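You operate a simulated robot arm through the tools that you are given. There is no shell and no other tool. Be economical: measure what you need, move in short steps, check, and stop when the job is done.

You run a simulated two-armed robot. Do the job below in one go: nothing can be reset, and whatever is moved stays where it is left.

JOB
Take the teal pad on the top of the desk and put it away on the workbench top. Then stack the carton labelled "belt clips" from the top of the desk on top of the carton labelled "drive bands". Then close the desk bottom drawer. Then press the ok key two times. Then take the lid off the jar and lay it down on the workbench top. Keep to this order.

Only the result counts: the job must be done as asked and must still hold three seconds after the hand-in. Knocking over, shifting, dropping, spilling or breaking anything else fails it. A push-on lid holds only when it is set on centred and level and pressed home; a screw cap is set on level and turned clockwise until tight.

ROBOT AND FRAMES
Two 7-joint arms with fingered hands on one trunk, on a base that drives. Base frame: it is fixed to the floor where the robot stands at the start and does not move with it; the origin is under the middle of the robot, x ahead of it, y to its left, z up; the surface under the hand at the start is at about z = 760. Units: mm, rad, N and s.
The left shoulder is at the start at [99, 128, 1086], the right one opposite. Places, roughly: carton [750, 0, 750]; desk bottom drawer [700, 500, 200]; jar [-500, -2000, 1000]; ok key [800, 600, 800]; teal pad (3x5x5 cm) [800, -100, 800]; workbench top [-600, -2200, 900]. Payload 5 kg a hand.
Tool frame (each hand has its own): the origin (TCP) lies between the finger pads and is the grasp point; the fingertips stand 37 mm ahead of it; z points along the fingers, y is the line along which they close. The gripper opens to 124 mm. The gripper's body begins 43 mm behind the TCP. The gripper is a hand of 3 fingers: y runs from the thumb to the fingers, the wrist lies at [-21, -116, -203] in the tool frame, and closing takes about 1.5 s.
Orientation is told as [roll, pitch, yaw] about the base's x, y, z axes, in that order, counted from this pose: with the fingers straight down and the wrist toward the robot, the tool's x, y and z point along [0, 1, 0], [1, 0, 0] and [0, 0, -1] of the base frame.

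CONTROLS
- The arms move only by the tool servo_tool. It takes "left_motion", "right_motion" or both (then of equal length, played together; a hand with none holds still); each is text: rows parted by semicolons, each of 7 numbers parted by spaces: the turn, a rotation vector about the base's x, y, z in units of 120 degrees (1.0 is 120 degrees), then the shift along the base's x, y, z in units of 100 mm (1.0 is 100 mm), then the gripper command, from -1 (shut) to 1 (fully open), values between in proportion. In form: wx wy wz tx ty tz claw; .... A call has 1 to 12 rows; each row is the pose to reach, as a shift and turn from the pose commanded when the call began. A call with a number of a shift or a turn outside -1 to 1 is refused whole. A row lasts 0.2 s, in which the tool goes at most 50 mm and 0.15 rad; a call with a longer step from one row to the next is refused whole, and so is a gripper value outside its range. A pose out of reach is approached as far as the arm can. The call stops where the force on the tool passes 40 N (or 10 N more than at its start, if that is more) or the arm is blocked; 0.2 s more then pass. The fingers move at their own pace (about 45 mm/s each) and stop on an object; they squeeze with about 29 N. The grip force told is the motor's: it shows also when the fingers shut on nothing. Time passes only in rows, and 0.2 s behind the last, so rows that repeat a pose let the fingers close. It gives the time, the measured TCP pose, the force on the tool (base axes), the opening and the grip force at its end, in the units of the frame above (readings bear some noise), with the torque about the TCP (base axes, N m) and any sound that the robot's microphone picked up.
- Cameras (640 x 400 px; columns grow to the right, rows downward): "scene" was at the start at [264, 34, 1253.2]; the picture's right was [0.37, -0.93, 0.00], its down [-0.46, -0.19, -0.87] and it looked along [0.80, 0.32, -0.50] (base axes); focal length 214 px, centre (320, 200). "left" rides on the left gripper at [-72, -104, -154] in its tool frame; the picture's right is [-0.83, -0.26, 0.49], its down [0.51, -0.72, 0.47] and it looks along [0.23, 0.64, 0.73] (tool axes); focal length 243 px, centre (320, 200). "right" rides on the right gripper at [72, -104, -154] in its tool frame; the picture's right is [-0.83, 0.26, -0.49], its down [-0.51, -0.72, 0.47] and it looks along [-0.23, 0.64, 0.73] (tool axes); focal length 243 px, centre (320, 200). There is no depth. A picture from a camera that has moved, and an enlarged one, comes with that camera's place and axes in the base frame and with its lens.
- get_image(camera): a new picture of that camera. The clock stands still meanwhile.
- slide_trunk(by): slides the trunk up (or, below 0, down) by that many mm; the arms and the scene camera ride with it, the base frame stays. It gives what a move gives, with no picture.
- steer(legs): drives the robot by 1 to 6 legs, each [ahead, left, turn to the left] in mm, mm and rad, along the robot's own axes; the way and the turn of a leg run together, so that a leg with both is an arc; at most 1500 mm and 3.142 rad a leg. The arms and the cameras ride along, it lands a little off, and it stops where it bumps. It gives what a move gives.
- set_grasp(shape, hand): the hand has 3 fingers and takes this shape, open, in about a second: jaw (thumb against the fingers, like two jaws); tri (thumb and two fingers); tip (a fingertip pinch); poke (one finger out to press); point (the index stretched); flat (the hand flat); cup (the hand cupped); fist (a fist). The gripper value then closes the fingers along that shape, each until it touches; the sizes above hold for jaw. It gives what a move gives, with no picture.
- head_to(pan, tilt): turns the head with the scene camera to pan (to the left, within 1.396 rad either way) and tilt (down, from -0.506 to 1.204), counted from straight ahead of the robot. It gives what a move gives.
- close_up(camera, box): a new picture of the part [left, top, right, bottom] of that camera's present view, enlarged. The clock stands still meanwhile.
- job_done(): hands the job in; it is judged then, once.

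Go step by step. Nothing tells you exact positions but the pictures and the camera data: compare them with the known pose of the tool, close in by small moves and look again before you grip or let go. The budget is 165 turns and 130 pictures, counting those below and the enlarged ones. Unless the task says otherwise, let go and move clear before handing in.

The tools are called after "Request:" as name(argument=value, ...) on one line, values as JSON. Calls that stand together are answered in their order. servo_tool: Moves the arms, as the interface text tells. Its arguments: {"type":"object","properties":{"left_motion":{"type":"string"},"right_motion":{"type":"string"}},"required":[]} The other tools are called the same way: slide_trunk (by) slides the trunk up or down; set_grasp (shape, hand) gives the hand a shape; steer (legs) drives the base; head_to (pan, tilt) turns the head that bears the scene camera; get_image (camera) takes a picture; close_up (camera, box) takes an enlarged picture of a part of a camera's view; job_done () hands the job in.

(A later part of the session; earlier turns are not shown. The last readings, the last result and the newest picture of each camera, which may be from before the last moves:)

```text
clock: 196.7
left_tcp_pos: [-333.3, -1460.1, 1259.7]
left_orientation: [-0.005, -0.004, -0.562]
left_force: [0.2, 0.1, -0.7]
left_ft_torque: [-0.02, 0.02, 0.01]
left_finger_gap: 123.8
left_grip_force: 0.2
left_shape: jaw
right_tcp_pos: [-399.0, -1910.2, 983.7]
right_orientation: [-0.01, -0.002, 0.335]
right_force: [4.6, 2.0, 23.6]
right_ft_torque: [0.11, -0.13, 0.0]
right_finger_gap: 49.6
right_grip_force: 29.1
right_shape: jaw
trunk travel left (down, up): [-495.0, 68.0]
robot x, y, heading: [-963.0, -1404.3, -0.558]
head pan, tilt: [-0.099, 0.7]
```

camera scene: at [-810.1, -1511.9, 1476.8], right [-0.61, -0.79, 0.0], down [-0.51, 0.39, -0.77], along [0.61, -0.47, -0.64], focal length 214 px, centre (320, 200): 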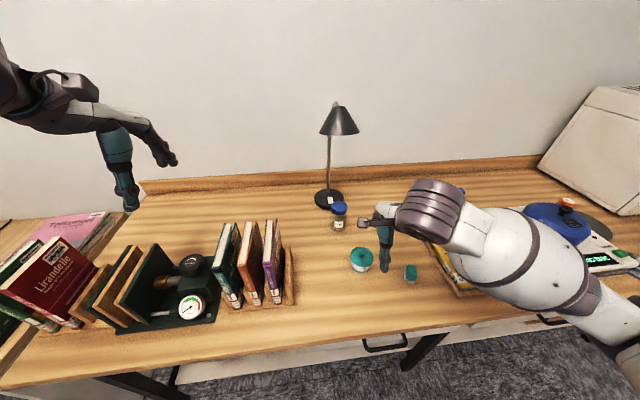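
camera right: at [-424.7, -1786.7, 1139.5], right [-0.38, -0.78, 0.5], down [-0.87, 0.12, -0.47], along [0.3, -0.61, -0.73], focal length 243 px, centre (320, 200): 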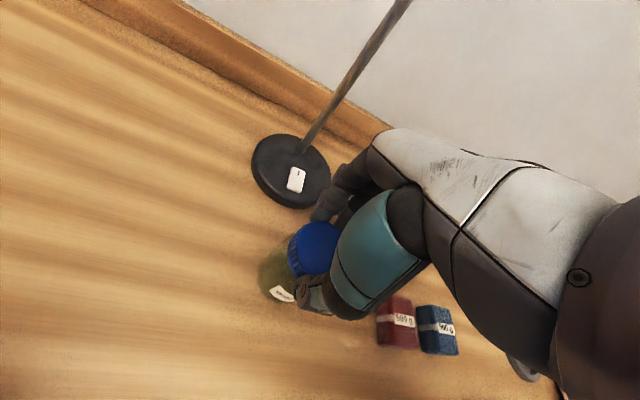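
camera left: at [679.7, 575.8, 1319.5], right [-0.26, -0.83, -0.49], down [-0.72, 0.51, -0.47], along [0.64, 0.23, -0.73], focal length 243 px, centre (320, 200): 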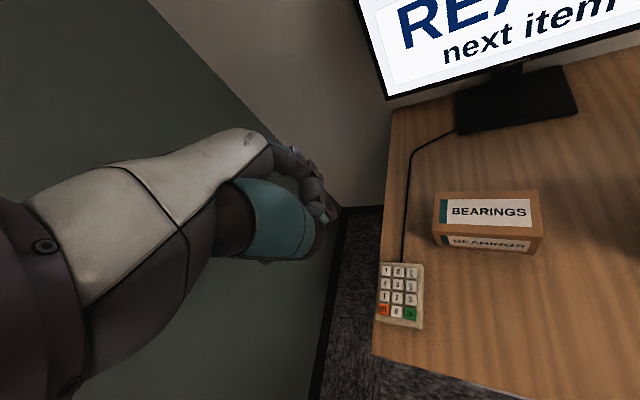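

Request:
servo_tool(right_motion="0 0 0 0 0 -0.01 -1; 0 0 0.04 0 0 -0.012 -1; 0 0 0.08 0 0 -0.012 -1; 0 0 0.12 0 0 -0.012 -1; 0 0 0.16 0 0 -0.012 -1; 0 0 0.2 0 0 -0.012 -1; 0 0 0.23 0 0 -0.012 -1")

Request:
close_up(camera="scene", box=[310, 170, 390, 240])

```text
clock: 198.3
left_tcp_pos: [-336.6, -1460.9, 1260.3]
left_orientation: [-0.005, -0.005, -0.564]
left_force: [-0.6, -0.7, 0.2]
left_ft_torque: [0.02, -0.02, 0.02]
left_finger_gap: 123.8
left_grip_force: 0.0
left_shape: jaw
right_tcp_pos: [-401.8, -1909.1, 983.1]
right_orientation: [-0.01, 0.0, 0.819]
right_force: [2.4, 0.8, 37.8]
right_ft_torque: [0.11, -0.02, -0.4]
right_finger_gap: 51.2
right_grip_force: 29.2
right_shape: jaw
trunk travel left (down, up): [-495.0, 68.0]
robot x, y, heading: [-966.4, -1406.4, -0.559]
head pan, tilt: [-0.099, 0.7]
```

```text
5.71 times, centred on (350, 205) of scene
camera zoom: at [-812.7, -1508.4, 1477.5], right [-0.61, -0.79, 0.0], down [-0.51, 0.39, -0.77], along [0.61, -0.47, -0.64], focal length 1226 px, centre (149, 171)
```

zoom: 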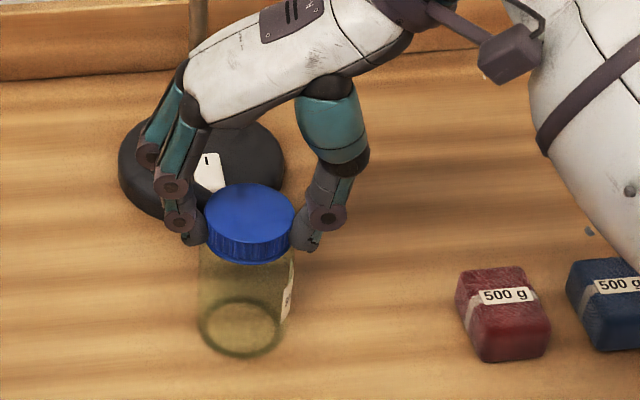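

Friction alone isn't enough (0.4 Nm and the jar still turned). I'll hold the jar with the left hand: I lift it by its lid out from under the lamp into free space, where the left hand can grip the glass body.

Request:
servo_tool(right_motion="0 0 0 0 0 0.15 -1; 0 0 0 0 0 0.45 -1; 0 0 0 -0.25 0.155 0.5 -1; 0 0 0 -0.5 0.31 0.5 -1; 0 0 0 -0.68 0.42 0.5 -1; 0 0 0 -0.68 0.42 0.75 -1; 0 0 0 -0.68 0.42 1 -1")

Request:
servo_tool(right_motion="0 0 0 0 0 0.3 -1; 0 0 0 0 0 0.6 -1; 0 0 0 0 0 0.95 -1")

Request:
servo_tool(right_motion="0 0 0 0 0 0.3 -1; 0 0 0 -0.1 0.2 0.6 -1; 0 0 0 -0.2 0.4 0.9 -1; 0 0 0 -0.2 0.7 1 -1; 0 0 0 -0.2 1 1 -1")

Request:
get_image(camera="scene")

```text
clock: 199.9
left_tcp_pos: [-332.2, -1461.8, 1258.7]
left_orientation: [-0.003, -0.002, -0.564]
left_force: [0.3, 0.3, 0.0]
left_ft_torque: [-0.03, 0.01, -0.01]
left_finger_gap: 124.0
left_grip_force: 0.1
left_shape: jaw
right_tcp_pos: [-467.3, -1868.2, 1077.8]
right_orientation: [-0.005, 0.0, 0.815]
right_force: [0.3, 0.0, -1.7]
right_ft_torque: [0.01, 0.0, 0.0]
right_finger_gap: 48.7
right_grip_force: 29.0
right_shape: jaw
trunk travel left (down, up): [-495.0, 68.0]
robot x, y, heading: [-966.9, -1402.6, -0.558]
head pan, tilt: [-0.099, 0.7]
```

```text
clock: 200.7
left_tcp_pos: [-333.2, -1462.9, 1259.5]
left_orientation: [-0.004, -0.002, -0.565]
left_force: [0.1, 0.7, 0.2]
left_ft_torque: [-0.03, 0.02, -0.01]
left_finger_gap: 123.7
left_grip_force: 0.1
left_shape: jaw
right_tcp_pos: [-467.4, -1870.0, 1173.9]
right_orientation: [-0.004, 0.0, 0.814]
right_force: [-1.0, -0.9, -2.6]
right_ft_torque: [0.0, 0.0, 0.06]
right_finger_gap: 48.7
right_grip_force: 28.7
right_shape: jaw
trunk travel left (down, up): [-495.0, 68.0]
robot x, y, heading: [-964.3, -1398.8, -0.557]
head pan, tilt: [-0.099, 0.7]
```

```text
clock: 201.9
left_tcp_pos: [-332.3, -1461.2, 1258.1]
left_orientation: [-0.004, -0.002, -0.565]
left_force: [0.4, 0.0, 0.7]
left_ft_torque: [-0.02, 0.03, -0.01]
left_finger_gap: 124.2
left_grip_force: 0.0
left_shape: jaw
right_tcp_pos: [-486.1, -1768.7, 1273.5]
right_orientation: [-0.006, 0.0, 0.814]
right_force: [-0.4, 0.2, -1.2]
right_ft_torque: [-0.04, -0.01, -0.01]
right_finger_gap: 48.7
right_grip_force: 29.0
right_shape: jaw
trunk travel left (down, up): [-495.0, 68.0]
robot x, y, heading: [-967.8, -1405.4, -0.557]
head pan, tilt: [-0.099, 0.7]
```

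```text
16 pictures are left
camera scene: at [-808.8, -1510.2, 1476.7], right [-0.61, -0.79, 0.0], down [-0.51, 0.39, -0.77], along [0.61, -0.47, -0.64], focal length 214 px, centre (320, 200)
```

scene: 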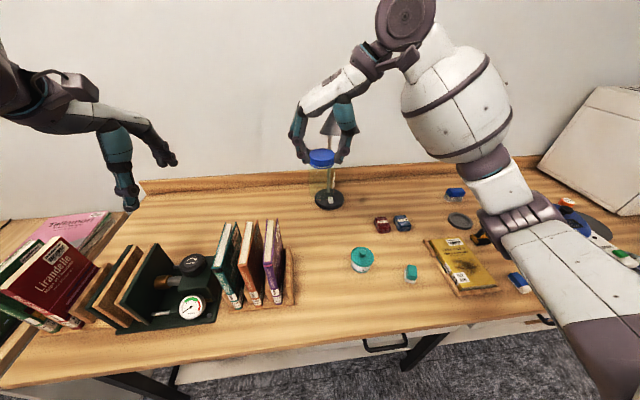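

The jar hangs steadily in the right hand. I now turn the left hand so its fingers point to the right, horizontally.

Request:
servo_tool(left_motion="-0.0579 0.036 0 0 0 -0.08 1; -0.1158 0.072 0 0 0 -0.16 1; -0.1737 0.108 0 0 0 -0.24 1; -0.2316 0.144 0 0 0 -0.32 1; -0.2895 0.18 0 0 0 -0.4 1; -0.3474 0.216 0 0 0 -0.48 1; -0.4053 0.252 0 0 0 -0.56 1; -0.4632 0.288 0 0 0 -0.64 1; -0.5211 0.324 0 0 0 -0.72 1; -0.579 0.36 0 0 0 -0.8 1; -0.637 0.396 0 0 0 -0.86 1")

Request:
get_image(camera="scene")

```text
clock: 204.3
left_tcp_pos: [-333.7, -1464.3, 1172.6]
left_orientation: [-1.575, -0.009, -0.554]
left_force: [0.1, 0.1, -0.4]
left_ft_torque: [-0.02, 0.02, -0.01]
left_finger_gap: 124.3
left_grip_force: 0.2
left_shape: jaw
right_tcp_pos: [-486.9, -1770.9, 1273.6]
right_orientation: [-0.005, 0.0, 0.816]
right_force: [0.2, 0.1, -1.6]
right_ft_torque: [0.03, 0.02, 0.0]
right_finger_gap: 48.5
right_grip_force: 28.8
right_shape: jaw
trunk travel left (down, up): [-495.0, 68.0]
robot x, y, heading: [-970.2, -1409.2, -0.56]
head pan, tilt: [-0.099, 0.7]
```

```text
15 pictures are left
camera scene: at [-809.6, -1512.2, 1476.7], right [-0.61, -0.79, 0.0], down [-0.51, 0.39, -0.76], along [0.61, -0.47, -0.64], focal length 214 px, centre (320, 200)
```

scene: 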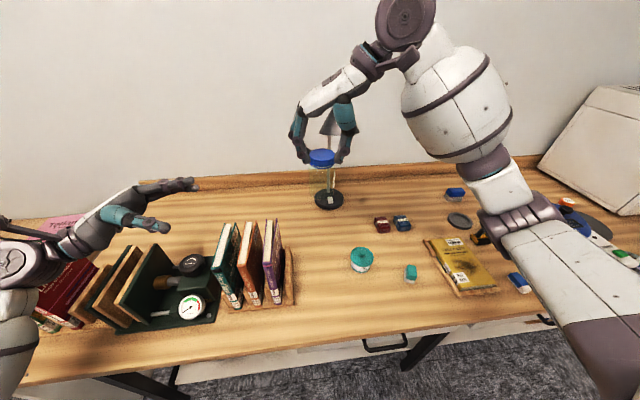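

Request:
servo_tool(left_motion="0 0 0 -0.08 -0.33 0 1; 0 0 0 -0.16 -0.66 0 1; 0 0 0 -0.23 -0.98 0 1")

Request:
servo_tool(left_motion="0 0 0 -0.2 -0.33 0 1; 0 0 0 -0.4 -0.66 0 1; 0 0 0 -0.61 -0.98 0 1")

Request:
get_image(camera="scene")

```text
clock: 205.1
left_tcp_pos: [-357.0, -1560.2, 1172.3]
left_orientation: [-1.573, -0.006, -0.554]
left_force: [-0.1, -0.7, -0.3]
left_ft_torque: [-0.02, 0.01, 0.01]
left_finger_gap: 124.0
left_grip_force: 0.1
left_shape: jaw
right_tcp_pos: [-487.1, -1769.2, 1274.1]
right_orientation: [-0.005, -0.002, 0.815]
right_force: [-0.4, -1.1, -2.1]
right_ft_torque: [0.02, 0.04, 0.04]
right_finger_gap: 48.5
right_grip_force: 29.1
right_shape: jaw
trunk travel left (down, up): [-495.0, 68.0]
robot x, y, heading: [-962.8, -1406.2, -0.559]
head pan, tilt: [-0.099, 0.7]
```

```text
clock: 205.9
left_tcp_pos: [-418.0, -1659.3, 1173.4]
left_orientation: [-1.573, -0.009, -0.553]
left_force: [-0.2, 0.3, 0.9]
left_ft_torque: [-0.07, 0.05, -0.02]
left_finger_gap: 124.2
left_grip_force: 0.1
left_shape: jaw
right_tcp_pos: [-487.8, -1771.7, 1274.1]
right_orientation: [-0.005, -0.001, 0.816]
right_force: [-0.3, -0.7, -1.8]
right_ft_torque: [-0.03, 0.01, 0.0]
right_finger_gap: 48.6
right_grip_force: 29.1
right_shape: jaw
trunk travel left (down, up): [-495.0, 68.0]
robot x, y, heading: [-962.6, -1404.7, -0.554]
head pan, tilt: [-0.099, 0.7]
```

```text
14 pictures are left
camera scene: at [-809.9, -1512.8, 1476.7], right [-0.61, -0.79, 0.0], down [-0.51, 0.39, -0.76], along [0.61, -0.47, -0.64], focal length 214 px, centre (320, 200)
```

scene: 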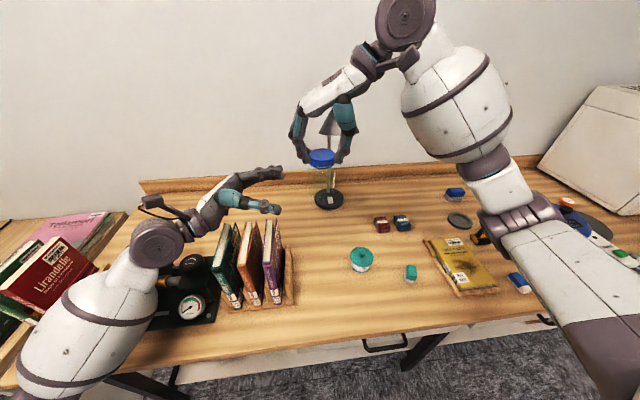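

Request:
servo_tool(left_motion="0 0 0 -0.17 -0.27 0 1; 0 0 0 -0.34 -0.54 0 1; 0 0 0 -0.5 -0.8 0 1; 0 0 0 -0.6 -0.95 0 1")

Request:
servo_tool(left_motion="0 0 0 -0.05 -0.08 0 1; 0 0 0 -0.1 -0.16 0 1")

Request:
close_up(camera="scene", box=[220, 80, 400, 250])

```text
clock: 206.9
left_tcp_pos: [-478.6, -1754.3, 1174.6]
left_orientation: [-1.575, -0.011, -0.555]
left_force: [0.4, -0.7, -0.4]
left_ft_torque: [0.02, 0.01, 0.0]
left_finger_gap: 123.9
left_grip_force: 0.1
left_shape: jaw
right_tcp_pos: [-489.0, -1771.3, 1274.3]
right_orientation: [-0.007, -0.002, 0.815]
right_force: [0.3, -0.5, -2.3]
right_ft_torque: [-0.01, 0.01, -0.01]
right_finger_gap: 48.8
right_grip_force: 28.8
right_shape: jaw
trunk travel left (down, up): [-495.0, 68.0]
robot x, y, heading: [-966.8, -1404.4, -0.555]
head pan, tilt: [-0.099, 0.7]
```

```text
clock: 207.5
left_tcp_pos: [-489.8, -1769.4, 1174.7]
left_orientation: [-1.576, -0.009, -0.554]
left_force: [0.3, 0.8, -0.7]
left_ft_torque: [-0.02, 0.03, 0.01]
left_finger_gap: 123.9
left_grip_force: 0.0
left_shape: jaw
right_tcp_pos: [-488.8, -1770.1, 1275.5]
right_orientation: [-0.007, 0.0, 0.815]
right_force: [0.1, -0.3, -1.7]
right_ft_torque: [0.01, 0.01, -0.02]
right_finger_gap: 48.6
right_grip_force: 28.5
right_shape: jaw
trunk travel left (down, up): [-495.0, 68.0]
robot x, y, heading: [-967.0, -1407.8, -0.554]
head pan, tilt: [-0.099, 0.7]
```

```text
2.35 times, centred on (310, 165) of scene
camera zoom: at [-812.0, -1511.3, 1477.1], right [-0.61, -0.79, 0.0], down [-0.51, 0.39, -0.77], along [0.61, -0.47, -0.64], focal length 505 px, centre (344, 282)
```

zoom: 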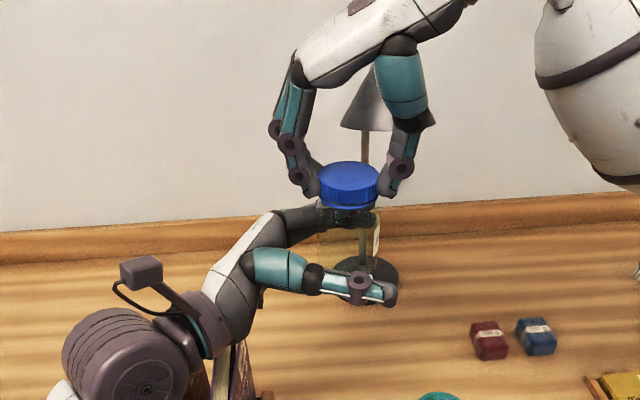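

The left hand straddles the jar body. I close it.

Request:
servo_tool(left_motion="0 0 0 0 0 0 -1; 0 0 0 0 0 0 -1; 0 0 0 0 0 0 -1; 0 0 0 0 0 0 -1; 0 0 0 0 0 0 -1; 0 0 0 0 0 0 -1; 0 0 0 0 0 0 -1")

```text
clock: 209.1
left_tcp_pos: [-488.8, -1769.2, 1173.7]
left_orientation: [-1.574, -0.007, -0.554]
left_force: [-2.0, -2.1, -0.4]
left_ft_torque: [-0.01, 0.08, -0.02]
left_finger_gap: 38.3
left_grip_force: 28.4
left_shape: jaw
right_tcp_pos: [-489.3, -1768.9, 1275.1]
right_orientation: [-0.006, -0.002, 0.814]
right_force: [1.3, 2.4, -1.2]
right_ft_torque: [0.27, -0.21, -0.02]
right_finger_gap: 48.6
right_grip_force: 28.9
right_shape: jaw
trunk travel left (down, up): [-495.0, 68.0]
robot x, y, heading: [-967.3, -1403.5, -0.56]
head pan, tilt: [-0.099, 0.7]
```

Held by both hands. I open the right hand, raise it slightly, wind it back, and regrip for a full counter-clockwise stroke.

Request:
servo_tool(right_motion="0 0 0 0 0 0 0.3; 0 0 0 0 0 0 0.7; 0 0 0 0 0 0 1; 0 0 0 0 0 0 1; 0 0 0 0 0 0.1 1; 0 0 0 0 0 0.25 1")

Request:
servo_tool(right_motion="0 0 -0.067 0 0 0 1; 0 0 -0.134 0 0 0 1; 0 0 -0.201 0 0 0 1; 0 0 -0.268 0 0 0 1; 0 0 -0.335 0 0 0 1; 0 0 -0.402 0 0 0 1; 0 0 -0.469 0 0 0 1; 0 0 -0.536 0 0 0 1; 0 0 -0.603 0 0 0 1; 0 0 -0.67 0 0 0 1; 0 0 -0.737 0 0 0 1; 0 0 -0.8 0 0 0 1")

Request:
close_up(camera="scene", box=[220, 80, 400, 250])

```text
clock: 210.5
left_tcp_pos: [-487.1, -1769.0, 1173.5]
left_orientation: [-1.574, -0.008, -0.555]
left_force: [0.4, -0.4, -0.3]
left_ft_torque: [0.0, 0.02, -0.01]
left_finger_gap: 38.0
left_grip_force: 29.0
left_shape: jaw
right_tcp_pos: [-488.5, -1770.7, 1300.7]
right_orientation: [-0.008, -0.001, 0.814]
right_force: [0.5, 0.9, -0.4]
right_ft_torque: [-0.03, -0.02, 0.03]
right_finger_gap: 123.4
right_grip_force: 0.0
right_shape: jaw
trunk travel left (down, up): [-495.0, 68.0]
robot x, y, heading: [-964.6, -1409.9, -0.557]
head pan, tilt: [-0.099, 0.7]
```

```text
clock: 213.1
left_tcp_pos: [-487.4, -1768.4, 1174.2]
left_orientation: [-1.574, -0.008, -0.552]
left_force: [-0.9, -0.4, -0.9]
left_ft_torque: [0.01, 0.0, 0.02]
left_finger_gap: 38.2
left_grip_force: 28.8
left_shape: jaw
right_tcp_pos: [-487.7, -1769.8, 1300.7]
right_orientation: [-0.007, -0.001, -0.863]
right_force: [0.6, -0.2, -0.9]
right_ft_torque: [-0.01, -0.02, -0.01]
right_finger_gap: 123.8
right_grip_force: 0.1
right_shape: jaw
trunk travel left (down, up): [-495.0, 68.0]
robot x, y, heading: [-964.2, -1406.7, -0.557]
head pan, tilt: [-0.099, 0.7]
```

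```text
2.35 times, centred on (310, 165) of scene
camera zoom: at [-809.7, -1510.6, 1476.9], right [-0.61, -0.79, 0.0], down [-0.51, 0.39, -0.77], along [0.61, -0.47, -0.64], focal length 505 px, centre (344, 282)
```

zoom: 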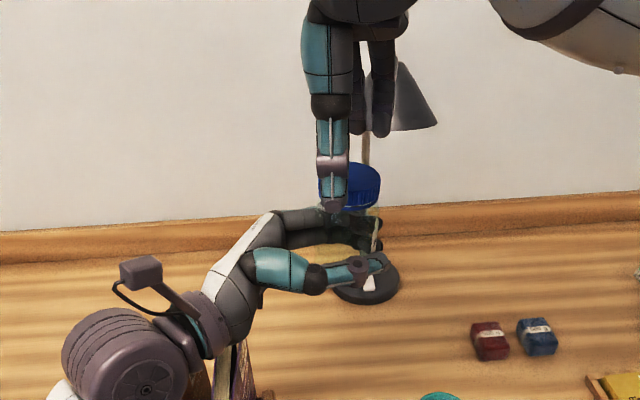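

Request:
close_up(camera="scene", box=[290, 130, 350, 220])

```text
4.44 times, centred on (320, 175) of scene
camera zoom: at [-809.7, -1510.6, 1476.9], right [-0.61, -0.79, 0.0], down [-0.51, 0.39, -0.77], along [0.61, -0.47, -0.64], focal length 953 px, centre (320, 311)
```

zoom: 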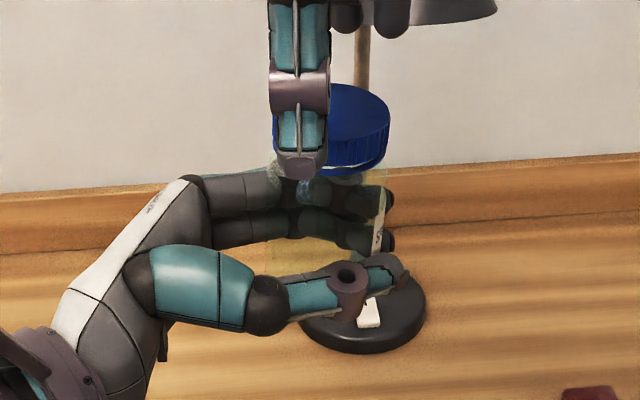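

Request:
servo_tool(right_motion="0 0 0 0 0 -0.12 1; 0 0 0 0 0 -0.25 1; 0 0 0 0 0 -0.25 -1; 0 0 0 0 0 -0.25 -1; 0 0 0 0 0 -0.25 -1; 0 0 0 0 0 -0.25 -1; 0 0 0 0 0 -0.25 -1; 0 0 0 0 0 -0.25 -1")

Request:
servo_tool(right_motion="0 0 0.06 0 0 0 -1; 0 0 0.12 0 0 0 -1; 0 0 0.18 0 0 0 -1; 0 0 0.24 0 0 0 -1; 0 0 0.3 0 0 0 -1")

```text
clock: 214.9
left_tcp_pos: [-488.6, -1770.0, 1173.2]
left_orientation: [-1.574, -0.007, -0.554]
left_force: [0.2, 0.7, -0.3]
left_ft_torque: [0.01, 0.03, 0.01]
left_finger_gap: 37.9
left_grip_force: 29.2
left_shape: jaw
right_tcp_pos: [-487.8, -1769.2, 1274.5]
right_orientation: [-0.006, 0.001, -0.862]
right_force: [0.7, 0.3, 0.1]
right_ft_torque: [0.02, -0.04, -0.01]
right_finger_gap: 47.6
right_grip_force: 29.2
right_shape: jaw
trunk travel left (down, up): [-495.0, 68.0]
robot x, y, heading: [-964.9, -1407.4, -0.553]
head pan, tilt: [-0.099, 0.7]
```

```text
clock: 216.1
left_tcp_pos: [-488.6, -1769.8, 1174.2]
left_orientation: [-1.573, -0.006, -0.554]
left_force: [-4.1, 1.0, -0.2]
left_ft_torque: [-0.1, 0.07, 0.14]
left_finger_gap: 38.4
left_grip_force: 28.5
left_shape: jaw
right_tcp_pos: [-488.8, -1770.7, 1274.6]
right_orientation: [-0.006, -0.001, -0.23]
right_force: [3.2, -1.6, 0.3]
right_ft_torque: [-0.14, -0.38, -0.13]
right_finger_gap: 48.0
right_grip_force: 29.0
right_shape: jaw
trunk travel left (down, up): [-495.0, 68.0]
robot x, y, heading: [-968.3, -1408.1, -0.554]
head pan, tilt: [-0.099, 0.7]
```

Request:
servo_tool(right_motion="0 0 0.06 0 0 0 -1; 0 0 0.12 0 0 0 -1; 0 0 0.18 0 0 0 -1; 0 0 0.24 0 0 0 -1; 0 0 0.3 0 0 0 -1; 0 0 0.36 0 0 0 -1; 0 0 0.42 0 0 0 -1; 0 0 0.46 0 0 0 -1")

Request:
close_up(camera="scene", box=[290, 130, 350, 220])

```text
clock: 217.9
left_tcp_pos: [-487.1, -1769.3, 1173.4]
left_orientation: [-1.573, -0.008, -0.554]
left_force: [-8.9, -1.5, -0.3]
left_ft_torque: [-0.24, -0.16, 0.14]
left_finger_gap: 37.9
left_grip_force: 28.7
left_shape: jaw
right_tcp_pos: [-488.2, -1769.6, 1275.2]
right_orientation: [-0.004, -0.002, 0.733]
right_force: [10.3, 1.6, 1.2]
right_ft_torque: [0.36, -0.76, -0.1]
right_finger_gap: 47.5
right_grip_force: 29.0
right_shape: jaw
trunk travel left (down, up): [-495.0, 68.0]
robot x, y, heading: [-964.1, -1402.9, -0.554]
head pan, tilt: [-0.099, 0.7]
```

```text
4.44 times, centred on (320, 175) of scene
camera zoom: at [-809.2, -1511.6, 1476.7], right [-0.61, -0.79, 0.0], down [-0.51, 0.39, -0.76], along [0.61, -0.47, -0.64], focal length 953 px, centre (320, 311)
```

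zoom: 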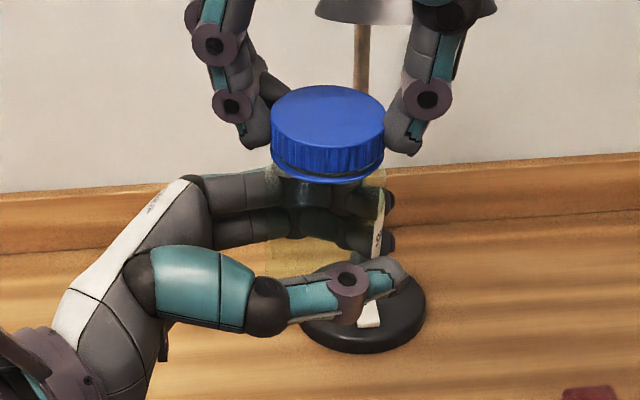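

The label stayed put while the lid turned about 92° — it's unscrewing. I test a small lift.

Request:
servo_tool(right_motion="0 0 0 0 0 0.02 -1; 0 0 0 0 0 0.04 -1")

```text
clock: 218.5
left_tcp_pos: [-487.9, -1769.1, 1174.0]
left_orientation: [-1.577, -0.008, -0.555]
left_force: [-8.8, -1.4, 6.0]
left_ft_torque: [-0.24, -0.2, 0.03]
left_finger_gap: 38.0
left_grip_force: 28.5
left_shape: jaw
right_tcp_pos: [-488.3, -1770.0, 1277.5]
right_orientation: [-0.007, -0.002, 0.731]
right_force: [9.1, 0.9, -6.8]
right_ft_torque: [0.37, -0.71, 0.0]
right_finger_gap: 47.1
right_grip_force: 29.3
right_shape: jaw
trunk travel left (down, up): [-495.0, 68.0]
robot x, y, heading: [-969.7, -1404.8, -0.559]
head pan, tilt: [-0.099, 0.7]
```

Still threaded. Another stroke: open, wind back, regrip, turn.

Request:
servo_tool(right_motion="0 0 0 0 0 -0.02 -1; 0 0 0 0 0 -0.02 0.3; 0 0 0 0 0 -0.02 0.7; 0 0 0 0 0 -0.02 1; 0 0 0 0 0 -0.02 1; 0 0 0 0 0 -0.02 1; 0 0 0 0 0 0.1 1; 0 0 0 0 0 0.22 1")

Request:
servo_tool(right_motion="0 0 -0.067 0 0 0 1; 0 0 -0.134 0 0 0 1; 0 0 -0.201 0 0 0 1; 0 0 -0.268 0 0 0 1; 0 0 -0.335 0 0 0 1; 0 0 -0.402 0 0 0 1; 0 0 -0.469 0 0 0 1; 0 0 -0.536 0 0 0 1; 0 0 -0.603 0 0 0 1; 0 0 -0.67 0 0 0 1; 0 0 -0.737 0 0 0 1; 0 0 -0.77 0 0 0 1")

Request:
servo_tool(right_motion="0 0 0 0 0 -0.12 1; 0 0 0 0 0 -0.22 1; 0 0 0 0 0 -0.22 -1; 0 0 0 0 0 -0.22 -1; 0 0 0 0 0 -0.22 -1; 0 0 0 0 0 -0.22 -1; 0 0 0 0 0 -0.22 -1; 0 0 0 0 0 -0.22 -1")

Request:
servo_tool(right_motion="0 0 0.067 0 0 0 -1; 0 0 0.134 0 0 0 -1; 0 0 0.201 0 0 0 -1; 0 0 0.268 0 0 0 -1; 0 0 0.335 0 0 0 -1; 0 0 0.402 0 0 0 -1; 0 0 0.469 0 0 0 -1; 0 0 0.536 0 0 0 -1; 0 0 0.603 0 0 0 -1; 0 0 0.67 0 0 0 -1; 0 0 0.737 0 0 0 -1; 0 0 0.77 0 0 0 -1")

Request:
servo_tool(right_motion="0 0 0 0 0 0.02 -1; 0 0 0 0 0 0.04 -1")

```text
clock: 220.3
left_tcp_pos: [-487.2, -1770.1, 1174.0]
left_orientation: [-1.574, -0.008, -0.555]
left_force: [-0.3, -0.6, 0.0]
left_ft_torque: [0.02, 0.02, 0.0]
left_finger_gap: 38.2
left_grip_force: 28.8
left_shape: jaw
right_tcp_pos: [-486.6, -1769.5, 1300.3]
right_orientation: [-0.006, 0.0, 0.731]
right_force: [-0.4, -0.6, 0.1]
right_ft_torque: [-0.04, 0.02, 0.03]
right_finger_gap: 123.7
right_grip_force: 0.1
right_shape: jaw
trunk travel left (down, up): [-495.0, 68.0]
robot x, y, heading: [-966.0, -1406.7, -0.557]
head pan, tilt: [-0.099, 0.7]
```

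```text
clock: 222.9
left_tcp_pos: [-487.2, -1769.8, 1173.9]
left_orientation: [-1.574, -0.007, -0.555]
left_force: [-0.7, -0.3, -0.2]
left_ft_torque: [0.02, 0.0, 0.04]
left_finger_gap: 38.0
left_grip_force: 28.6
left_shape: jaw
right_tcp_pos: [-488.0, -1770.4, 1300.8]
right_orientation: [-0.005, -0.001, -0.886]
right_force: [-1.4, -0.9, 0.9]
right_ft_torque: [-0.01, 0.02, 0.0]
right_finger_gap: 123.8
right_grip_force: 0.0
right_shape: jaw
trunk travel left (down, up): [-495.0, 68.0]
robot x, y, heading: [-965.7, -1405.2, -0.554]
head pan, tilt: [-0.099, 0.7]
```

```text
clock: 224.7
left_tcp_pos: [-487.8, -1769.7, 1172.6]
left_orientation: [-1.576, -0.008, -0.556]
left_force: [0.6, -1.6, 0.2]
left_ft_torque: [0.01, 0.0, 0.02]
left_finger_gap: 38.0
left_grip_force: 28.9
left_shape: jaw
right_tcp_pos: [-487.5, -1769.9, 1277.9]
right_orientation: [-0.006, -0.001, -0.88]
right_force: [0.7, 0.0, 0.7]
right_ft_torque: [0.01, 0.04, 0.03]
right_finger_gap: 48.2
right_grip_force: 28.6
right_shape: jaw
trunk travel left (down, up): [-495.0, 68.0]
robot x, y, heading: [-966.2, -1403.6, -0.558]
head pan, tilt: [-0.099, 0.7]
```

```text
clock: 227.3
left_tcp_pos: [-487.5, -1770.3, 1173.5]
left_orientation: [-1.574, -0.007, -0.554]
left_force: [-8.0, -2.2, -3.6]
left_ft_torque: [-0.1, -0.12, 0.1]
left_finger_gap: 37.7
left_grip_force: 29.4
left_shape: jaw
right_tcp_pos: [-487.5, -1769.1, 1278.0]
right_orientation: [-0.005, -0.002, 0.733]
right_force: [9.1, 2.5, 2.8]
right_ft_torque: [0.39, -0.74, -0.08]
right_finger_gap: 48.3
right_grip_force: 29.4
right_shape: jaw
trunk travel left (down, up): [-495.0, 68.0]
robot x, y, heading: [-966.4, -1407.8, -0.557]
head pan, tilt: [-0.099, 0.7]
```

```text
clock: 227.9
left_tcp_pos: [-487.2, -1770.4, 1175.0]
left_orientation: [-1.576, -0.009, -0.555]
left_force: [-7.0, -2.1, 1.5]
left_ft_torque: [-0.11, -0.09, 0.04]
left_finger_gap: 37.6
left_grip_force: 28.7
left_shape: jaw
right_tcp_pos: [-487.5, -1768.9, 1281.4]
right_orientation: [-0.006, -0.001, 0.731]
right_force: [7.5, 3.2, -4.1]
right_ft_torque: [0.32, -0.64, -0.01]
right_finger_gap: 47.8
right_grip_force: 29.5
right_shape: jaw
trunk travel left (down, up): [-495.0, 68.0]
robot x, y, heading: [-965.3, -1404.7, -0.562]
head pan, tilt: [-0.099, 0.7]
```

Rising but still threaded. Third stroke, following the lid slightly upward.

Request:
servo_tool(right_motion="0 0 0 0 0 -0.02 -1; 0 0 0 0 0 -0.02 0.3; 0 0 0 0 0 -0.02 0.7; 0 0 0 0 0 -0.02 1; 0 0 0 0 0 -0.02 1; 0 0 0 0 0 -0.02 1; 0 0 0 0 0 0.1 1; 0 0 0 0 0 0.22 1")

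Request:
servo_tool(right_motion="0 0 -0.067 0 0 0 1; 0 0 -0.134 0 0 0 1; 0 0 -0.201 0 0 0 1; 0 0 -0.268 0 0 0 1; 0 0 -0.335 0 0 0 1; 0 0 -0.402 0 0 0 1; 0 0 -0.469 0 0 0 1; 0 0 -0.536 0 0 0 1; 0 0 -0.603 0 0 0 1; 0 0 -0.67 0 0 0 1; 0 0 -0.737 0 0 0 1; 0 0 -0.77 0 0 0 1")

Request:
servo_tool(right_motion="0 0 0 0 0 -0.12 1; 0 0 0 0 0 -0.22 1; 0 0 0 0 0 -0.22 -1; 0 0 0 0 0 -0.22 -1; 0 0 0 0 0 -0.22 -1; 0 0 0 0 0 -0.22 -1; 0 0 0 0 0 -0.22 -1; 0 0 0 0 0 -0.22 -1")

Request:
servo_tool(right_motion="0 0 0.067 0 0 0 -1; 0 0 0.134 0 0 0 -1; 0 0 0.201 0 0 0 -1; 0 0 0.268 0 0 0.003 -1; 0 0 0.335 0 0 0.006 -1; 0 0 0.402 0 0 0.009 -1; 0 0 0.469 0 0 0.012 -1; 0 0 0.536 0 0 0.015 -1; 0 0 0.603 0 0 0.018 -1; 0 0 0.67 0 0 0.02 -1; 0 0 0.737 0 0 0.02 -1; 0 0 0.77 0 0 0.02 -1")

Request:
servo_tool(right_motion="0 0 0 0 0 0.02 -1; 0 0 0 0 0 0.04 -1")

Request:
close_up(camera="scene", box=[290, 130, 350, 220])

```text
clock: 229.7
left_tcp_pos: [-487.9, -1770.3, 1173.6]
left_orientation: [-1.573, -0.007, -0.555]
left_force: [0.0, 0.8, 0.0]
left_ft_torque: [-0.02, 0.01, -0.03]
left_finger_gap: 37.9
left_grip_force: 29.5
left_shape: jaw
right_tcp_pos: [-487.6, -1770.2, 1305.2]
right_orientation: [-0.004, 0.0, 0.732]
right_force: [0.5, 0.2, -0.2]
right_ft_torque: [-0.01, 0.0, 0.01]
right_finger_gap: 123.7
right_grip_force: 0.0
right_shape: jaw
trunk travel left (down, up): [-495.0, 68.0]
robot x, y, heading: [-967.4, -1404.1, -0.553]
head pan, tilt: [-0.099, 0.7]
```

```text
clock: 232.3
left_tcp_pos: [-487.7, -1770.3, 1174.3]
left_orientation: [-1.573, -0.007, -0.555]
left_force: [-0.4, -0.2, 1.5]
left_ft_torque: [-0.01, 0.01, 0.0]
left_finger_gap: 37.7
left_grip_force: 29.0
left_shape: jaw
right_tcp_pos: [-488.3, -1770.7, 1305.7]
right_orientation: [-0.006, -0.002, -0.884]
right_force: [0.9, 0.2, -0.3]
right_ft_torque: [-0.03, -0.04, -0.01]
right_finger_gap: 123.5
right_grip_force: 0.1
right_shape: jaw
trunk travel left (down, up): [-495.0, 68.0]
robot x, y, heading: [-966.4, -1406.3, -0.557]
head pan, tilt: [-0.099, 0.7]
```

```text
clock: 234.1
left_tcp_pos: [-486.9, -1770.9, 1172.8]
left_orientation: [-1.575, -0.006, -0.554]
left_force: [1.3, -0.9, -0.7]
left_ft_torque: [0.02, 0.09, 0.01]
left_finger_gap: 38.1
left_grip_force: 28.9
left_shape: jaw
right_tcp_pos: [-486.9, -1771.0, 1283.2]
right_orientation: [-0.006, 0.001, -0.881]
right_force: [-0.7, 0.2, -0.6]
right_ft_torque: [0.01, 0.02, -0.03]
right_finger_gap: 47.3
right_grip_force: 29.4
right_shape: jaw
trunk travel left (down, up): [-495.0, 68.0]
robot x, y, heading: [-968.1, -1408.9, -0.558]
head pan, tilt: [-0.099, 0.7]
```

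```text
clock: 236.7
left_tcp_pos: [-487.3, -1769.6, 1172.6]
left_orientation: [-1.574, -0.006, -0.555]
left_force: [-0.7, 1.3, -5.5]
left_ft_torque: [-0.05, -0.14, 0.09]
left_finger_gap: 37.1
left_grip_force: 29.2
left_shape: jaw
right_tcp_pos: [-488.1, -1770.1, 1284.0]
right_orientation: [-0.004, 0.001, 0.733]
right_force: [0.6, -1.1, 4.0]
right_ft_torque: [-0.12, 0.07, -0.1]
right_finger_gap: 41.7
right_grip_force: 29.0
right_shape: jaw
trunk travel left (down, up): [-495.0, 68.0]
robot x, y, heading: [-967.6, -1404.7, -0.558]
head pan, tilt: [-0.099, 0.7]
```

```text
clock: 237.3
left_tcp_pos: [-487.9, -1769.1, 1173.8]
left_orientation: [-1.576, -0.011, -0.554]
left_force: [-0.4, 0.1, 0.3]
left_ft_torque: [-0.08, -0.11, 0.02]
left_finger_gap: 36.8
left_grip_force: 29.1
left_shape: jaw
right_tcp_pos: [-488.8, -1770.3, 1288.2]
right_orientation: [-0.006, 0.001, 0.731]
right_force: [0.5, -1.0, -2.4]
right_ft_torque: [0.05, 0.06, 0.02]
right_finger_gap: 41.1
right_grip_force: 29.3
right_shape: jaw
trunk travel left (down, up): [-495.0, 68.0]
robot x, y, heading: [-968.2, -1406.4, -0.561]
head pan, tilt: [-0.099, 0.7]
```

```text
4.44 times, centred on (320, 175) of scene
camera zoom: at [-809.5, -1511.6, 1476.8], right [-0.61, -0.79, 0.0], down [-0.51, 0.39, -0.76], along [0.61, -0.47, -0.64], focal length 953 px, centre (320, 311)
```

zoom: 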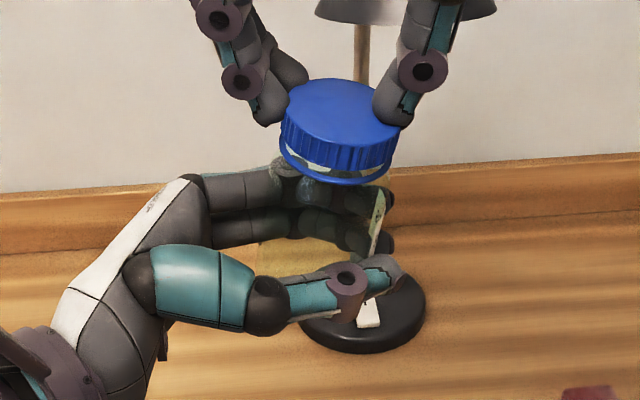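

The lid is well up but slightly cocked. I do one more stroke with a lower, fuller grip.

Request:
servo_tool(right_motion="0 0 0 0 0 -0.04 -1; 0 0 0 0 0 -0.04 0.3; 0 0 0 0 0 -0.04 0.7; 0 0 0 0 0 -0.04 1; 0 0 0 0 0 -0.04 1; 0 0 0 0 0 -0.04 1; 0 0 0 0 0 0.1 1; 0 0 0 0 0 0.2 1")

Request:
servo_tool(right_motion="0 0 -0.067 0 0 0 1; 0 0 -0.134 0 0 0 1; 0 0 -0.201 0 0 0 1; 0 0 -0.268 0 0 0 1; 0 0 -0.335 0 0 0 1; 0 0 -0.402 0 0 0 1; 0 0 -0.469 0 0 0 1; 0 0 -0.536 0 0 0 1; 0 0 -0.603 0 0 0 1; 0 0 -0.67 0 0 0 1; 0 0 -0.737 0 0 0 1; 0 0 -0.77 0 0 0 1")

Request:
close_up(camera="scene", box=[290, 130, 350, 220])

```text
clock: 239.1
left_tcp_pos: [-487.4, -1770.0, 1174.0]
left_orientation: [-1.574, -0.005, -0.557]
left_force: [0.9, -0.2, -0.2]
left_ft_torque: [-0.02, -0.01, 0.01]
left_finger_gap: 36.8
left_grip_force: 28.7
left_shape: jaw
right_tcp_pos: [-486.6, -1767.6, 1308.7]
right_orientation: [-0.006, 0.0, 0.731]
right_force: [-0.4, 0.6, 1.0]
right_ft_torque: [-0.01, -0.03, -0.03]
right_finger_gap: 123.7
right_grip_force: 0.0
right_shape: jaw
trunk travel left (down, up): [-495.0, 68.0]
robot x, y, heading: [-968.8, -1406.7, -0.551]
head pan, tilt: [-0.099, 0.7]
```

```text
clock: 241.7
left_tcp_pos: [-487.6, -1769.5, 1174.7]
left_orientation: [-1.573, -0.006, -0.558]
left_force: [0.0, 0.1, -1.0]
left_ft_torque: [-0.01, -0.01, -0.01]
left_finger_gap: 36.7
left_grip_force: 29.1
left_shape: jaw
right_tcp_pos: [-487.7, -1770.0, 1308.0]
right_orientation: [-0.005, -0.001, -0.886]
right_force: [0.4, 0.9, 0.0]
right_ft_torque: [0.0, 0.01, 0.0]
right_finger_gap: 123.7
right_grip_force: 0.1
right_shape: jaw
trunk travel left (down, up): [-495.0, 68.0]
robot x, y, heading: [-967.0, -1401.6, -0.561]
head pan, tilt: [-0.099, 0.7]
```

```text
4.44 times, centred on (320, 175) of scene
camera zoom: at [-809.8, -1511.4, 1476.8], right [-0.61, -0.79, 0.0], down [-0.51, 0.39, -0.77], along [0.61, -0.47, -0.64], focal length 953 px, centre (320, 311)
```

zoom: 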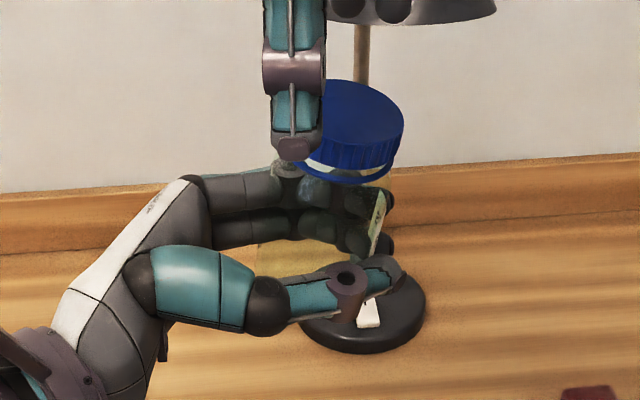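

The jar has leaned about 8° to the right in the left hand. I straighten it by rolling the left hand, then regrip the lid.

Request:
servo_tool(left_motion="-0.03 0.0187 0 0 0 0 -1; -0.06 0.0373 0 0 0 0 -1; -0.06 0.0373 0 0 0 0 -1")

Request:
close_up(camera="scene", box=[290, 130, 350, 220])

```text
clock: 242.5
left_tcp_pos: [-491.4, -1760.5, 1184.1]
left_orientation: [-1.727, -0.026, -0.549]
left_force: [0.9, -0.4, -1.5]
left_ft_torque: [0.0, -0.01, -0.06]
left_finger_gap: 37.0
left_grip_force: 29.3
left_shape: jaw
right_tcp_pos: [-492.7, -1760.4, 1314.7]
right_orientation: [-0.006, -0.01, -0.88]
right_force: [-0.1, -0.8, -1.2]
right_ft_torque: [-0.01, 0.0, -0.04]
right_finger_gap: 123.5
right_grip_force: 0.0
right_shape: jaw
trunk travel left (down, up): [-495.0, 68.0]
robot x, y, heading: [-967.3, -1404.8, -0.552]
head pan, tilt: [-0.099, 0.7]
```

```text
4.44 times, centred on (320, 175) of scene
camera zoom: at [-816.0, -1502.5, 1479.3], right [-0.61, -0.79, 0.0], down [-0.51, 0.39, -0.77], along [0.61, -0.47, -0.64], focal length 953 px, centre (320, 311)
```

zoom: 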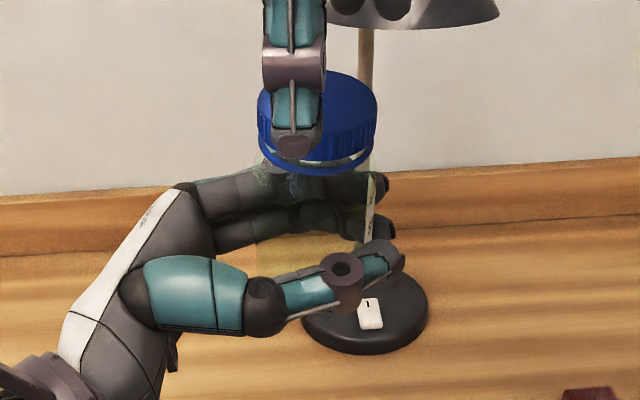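

Rolling pushed the whole robot slightly — the left elbow must be touching something — so I roll half back and recheck.

Request:
servo_tool(left_motion="0.018 -0.0112 0 0 0 0 -1; 0.035 -0.0218 0 0 0 0 -1; 0.035 -0.0218 0 0 0 0 -1")

Request:
head_to(pan=0.5, tilt=0.9)

Request:
get_image(camera="scene")

```text
clock: 243.3
left_tcp_pos: [-488.7, -1769.7, 1171.6]
left_orientation: [-1.635, -0.007, -0.555]
left_force: [1.1, -0.1, -2.4]
left_ft_torque: [-0.03, 0.03, 0.01]
left_finger_gap: 36.9
left_grip_force: 28.8
left_shape: jaw
right_tcp_pos: [-490.0, -1768.9, 1309.4]
right_orientation: [-0.005, -0.002, -0.882]
right_force: [-0.8, 0.0, 0.1]
right_ft_torque: [0.01, -0.01, 0.0]
right_finger_gap: 123.7
right_grip_force: 0.1
right_shape: jaw
trunk travel left (down, up): [-495.0, 68.0]
robot x, y, heading: [-967.6, -1406.7, -0.559]
head pan, tilt: [-0.099, 0.7]
```

```text
clock: 244.3
left_tcp_pos: [-487.3, -1769.3, 1172.2]
left_orientation: [-1.635, -0.007, -0.553]
left_force: [0.4, -0.6, -0.4]
left_ft_torque: [-0.01, -0.01, 0.02]
left_finger_gap: 36.7
left_grip_force: 29.2
left_shape: jaw
right_tcp_pos: [-487.3, -1770.4, 1308.6]
right_orientation: [-0.007, -0.001, -0.881]
right_force: [0.3, 0.5, -0.4]
right_ft_torque: [0.02, -0.02, -0.02]
right_finger_gap: 123.7
right_grip_force: 0.0
right_shape: jaw
trunk travel left (down, up): [-495.0, 68.0]
robot x, y, heading: [-969.1, -1404.6, -0.557]
head pan, tilt: [0.499, 0.901]
```

```text
6 pictures are left
camera scene: at [-801.5, -1464.0, 1460.6], right [-0.06, -1.0, 0.0], down [-0.78, 0.05, -0.62], along [0.62, -0.04, -0.78], focal length 214 px, centre (320, 200)
```

scene: 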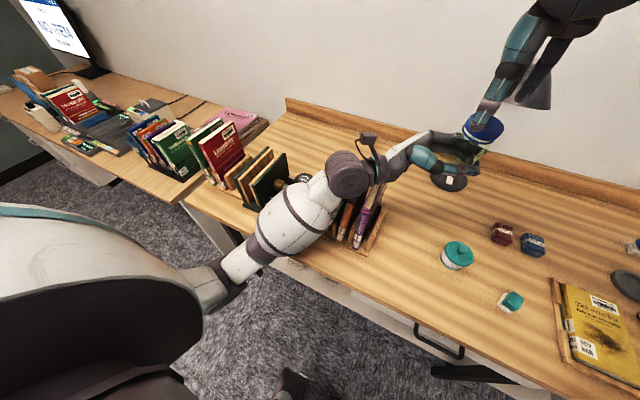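

Nothing looks disturbed. I raise the trunk 60 mm for extra clearance, then regrip the lid and turn again.

Request:
slide_trunk(by=60)

Request:
servo_tool(right_motion="0 0 0 -0.02 -0.03 -0.12 1; 0 0 0 -0.02 -0.03 -0.25 1; 0 0 0 -0.02 -0.03 -0.29 1; 0 0 0 -0.02 -0.03 -0.29 -1; 0 0 0 -0.02 -0.03 -0.29 -1; 0 0 0 -0.02 -0.03 -0.29 -1; 0 0 0 -0.02 -0.03 -0.29 -1; 0 0 0 -0.02 -0.03 -0.29 -1; 0 0 0 -0.02 -0.03 -0.29 -1")

Request:
servo_tool(right_motion="0 0 0.067 0 0 0 -1; 0 0 0.134 0 0 0 -1; 0 0 0.201 0 0 0 -1; 0 0 0.268 0 0 0 -1; 0 0 0.335 0 0 0 -1; 0 0 0.402 0 0 0 -1; 0 0 0.469 0 0 0 -1; 0 0 0.536 0 0 0 -1; 0 0 0.603 0 0 0 -1; 0 0 0.67 0 0 0 -1; 0 0 0.737 0 0 0 -1; 0 0 0.77 0 0 0 -1")

Request:
servo_tool(right_motion="0 0 0 0 0 0.02 -1; 0 0 0 0 0 0.04 -1")

```text
clock: 245.3
left_tcp_pos: [-486.1, -1770.5, 1229.4]
left_orientation: [-1.636, -0.003, -0.553]
left_force: [0.7, -0.2, -2.8]
left_ft_torque: [-0.07, 0.01, -0.03]
left_finger_gap: 36.9
left_grip_force: 29.2
left_shape: jaw
right_tcp_pos: [-487.9, -1770.0, 1365.7]
right_orientation: [-0.008, 0.002, -0.883]
right_force: [0.7, 0.3, -1.3]
right_ft_torque: [0.0, 0.04, -0.02]
right_finger_gap: 123.7
right_grip_force: 0.1
right_shape: jaw
trunk travel left (down, up): [-555.0, 8.0]
robot x, y, heading: [-967.1, -1405.6, -0.553]
head pan, tilt: [0.499, 0.901]
```

```text
clock: 247.3
left_tcp_pos: [-487.0, -1769.8, 1232.6]
left_orientation: [-1.639, -0.007, -0.552]
left_force: [0.2, 0.0, -0.8]
left_ft_torque: [0.02, 0.07, 0.0]
left_finger_gap: 36.9
left_grip_force: 29.3
left_shape: jaw
right_tcp_pos: [-489.9, -1773.6, 1338.4]
right_orientation: [-0.005, -0.001, -0.881]
right_force: [0.5, 0.3, -0.5]
right_ft_torque: [0.02, 0.02, 0.06]
right_finger_gap: 47.0
right_grip_force: 29.5
right_shape: jaw
trunk travel left (down, up): [-555.0, 8.0]
robot x, y, heading: [-966.0, -1404.6, -0.556]
head pan, tilt: [0.499, 0.901]
```

```text
clock: 249.9
left_tcp_pos: [-486.2, -1769.9, 1231.4]
left_orientation: [-1.636, -0.005, -0.551]
left_force: [-5.1, 2.5, -16.4]
left_ft_torque: [0.01, 0.04, 0.14]
left_finger_gap: 35.9
left_grip_force: 29.2
left_shape: jaw
right_tcp_pos: [-489.8, -1772.7, 1340.5]
right_orientation: [-0.009, -0.001, 0.735]
right_force: [6.0, -3.3, 15.0]
right_ft_torque: [-0.33, -0.63, -0.17]
right_finger_gap: 42.1
right_grip_force: 29.0
right_shape: jaw
trunk travel left (down, up): [-555.0, 8.0]
robot x, y, heading: [-964.9, -1403.2, -0.558]
head pan, tilt: [0.499, 0.901]
```

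```text
clock: 250.5
left_tcp_pos: [-486.1, -1770.5, 1232.7]
left_orientation: [-1.637, -0.009, -0.557]
left_force: [-7.1, 1.4, -7.9]
left_ft_torque: [-0.06, -0.1, 0.07]
left_finger_gap: 36.1
left_grip_force: 28.9
left_shape: jaw
right_tcp_pos: [-490.7, -1771.6, 1343.8]
right_orientation: [-0.006, -0.001, 0.73]
right_force: [7.2, -1.7, 5.1]
right_ft_torque: [-0.14, -0.72, -0.09]
right_finger_gap: 42.0
right_grip_force: 29.1
right_shape: jaw
trunk travel left (down, up): [-555.0, 8.0]
robot x, y, heading: [-966.7, -1404.9, -0.56]
head pan, tilt: [0.499, 0.901]
```

The lid keeps rising (it pushes my hand up). I lift further to see whether it's free.

Request:
servo_tool(right_motion="0 0 0 0 0 0.02 -1; 0 0 0 0 0 0.04 -1; 0 0 0 0 0 0.055 -1")

```text
clock: 251.3
left_tcp_pos: [-487.5, -1770.0, 1233.9]
left_orientation: [-1.636, -0.01, -0.554]
left_force: [-10.2, -1.4, 5.5]
left_ft_torque: [-0.04, -0.33, -0.04]
left_finger_gap: 35.8
left_grip_force: 29.2
left_shape: jaw
right_tcp_pos: [-489.4, -1772.5, 1347.4]
right_orientation: [-0.005, -0.001, 0.731]
right_force: [8.9, -0.5, -7.7]
right_ft_torque: [0.12, -0.78, -0.01]
right_finger_gap: 41.3
right_grip_force: 28.9
right_shape: jaw
trunk travel left (down, up): [-555.0, 8.0]
robot x, y, heading: [-967.2, -1407.1, -0.554]
head pan, tilt: [0.499, 0.901]
```

Request:
servo_tool(right_motion="0 0 0 0 0 -0.03 -1; 0 0 0 0 0 -0.03 0.3; 0 0 0 0 0 -0.03 0.7; 0 0 0 0 0 -0.03 1; 0 0 0 0 0 -0.03 1; 0 0 0 0 0 -0.03 1; 0 0 0 0 0 0.1 1; 0 0 0 0 0 0.22 1")

Request:
servo_tool(right_motion="0 0 -0.067 0 0 0 1; 0 0 -0.134 0 0 0 1; 0 0 -0.201 0 0 0 1; 0 0 -0.268 0 0 0 1; 0 0 -0.335 0 0 0 1; 0 0 -0.402 0 0 0 1; 0 0 -0.469 0 0 0 1; 0 0 -0.536 0 0 0 1; 0 0 -0.603 0 0 0 1; 0 0 -0.67 0 0 0 1; 0 0 -0.737 0 0 0 1; 0 0 -0.77 0 0 0 1")

Request:
head_to(pan=-0.099, tilt=0.7)

Request:
close_up(camera="scene", box=[285, 110, 365, 220])

```text
clock: 253.1
left_tcp_pos: [-486.3, -1768.4, 1231.4]
left_orientation: [-1.635, -0.007, -0.552]
left_force: [-0.2, 0.2, -1.5]
left_ft_torque: [-0.08, 0.0, 0.03]
left_finger_gap: 35.9
left_grip_force: 28.9
left_shape: jaw
right_tcp_pos: [-490.4, -1774.2, 1371.7]
right_orientation: [-0.007, -0.001, 0.729]
right_force: [-0.4, -0.3, -0.3]
right_ft_torque: [-0.01, -0.02, 0.01]
right_finger_gap: 123.8
right_grip_force: 0.0
right_shape: jaw
trunk travel left (down, up): [-555.0, 8.0]
robot x, y, heading: [-963.3, -1404.7, -0.554]
head pan, tilt: [0.499, 0.901]
```

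```text
clock: 255.7
left_tcp_pos: [-487.2, -1768.6, 1232.5]
left_orientation: [-1.635, -0.008, -0.552]
left_force: [-0.2, -0.8, -1.4]
left_ft_torque: [-0.01, -0.02, 0.03]
left_finger_gap: 36.1
left_grip_force: 28.9
left_shape: jaw
right_tcp_pos: [-491.7, -1773.0, 1370.5]
right_orientation: [-0.005, -0.002, -0.883]
right_force: [0.1, -0.4, -0.1]
right_ft_torque: [0.02, 0.02, -0.04]
right_finger_gap: 123.8
right_grip_force: 0.0
right_shape: jaw
trunk travel left (down, up): [-555.0, 8.0]
robot x, y, heading: [-964.4, -1407.4, -0.56]
head pan, tilt: [0.499, 0.901]
```

```text
clock: 256.7
left_tcp_pos: [-486.3, -1769.5, 1232.3]
left_orientation: [-1.637, -0.006, -0.552]
left_force: [-0.2, 0.4, -1.8]
left_ft_torque: [-0.02, 0.02, 0.03]
left_finger_gap: 35.8
left_grip_force: 29.0
left_shape: jaw
right_tcp_pos: [-490.7, -1771.4, 1370.1]
right_orientation: [-0.006, 0.0, -0.88]
right_force: [0.1, -0.4, 0.8]
right_ft_torque: [-0.02, -0.02, 0.0]
right_finger_gap: 123.7
right_grip_force: 0.1
right_shape: jaw
trunk travel left (down, up): [-555.0, 8.0]
robot x, y, heading: [-967.8, -1402.1, -0.556]
head pan, tilt: [-0.099, 0.7]
```

```text
3.64 times, centred on (325, 165) of scene
camera zoom: at [-862.9, -1478.3, 1549.0], right [-0.61, -0.79, 0.0], down [-0.51, 0.39, -0.76], along [0.61, -0.47, -0.64], focal length 780 px, centre (302, 327)
```

zoom: 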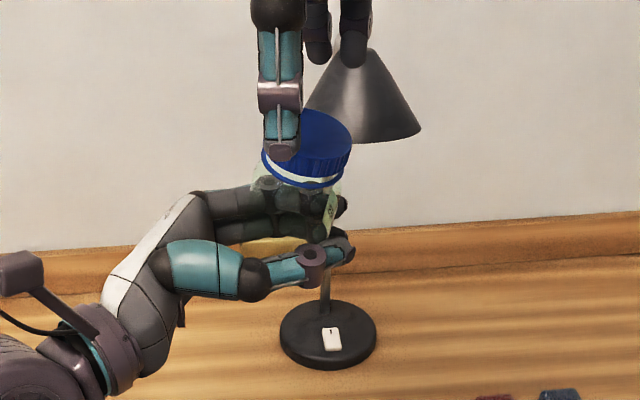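

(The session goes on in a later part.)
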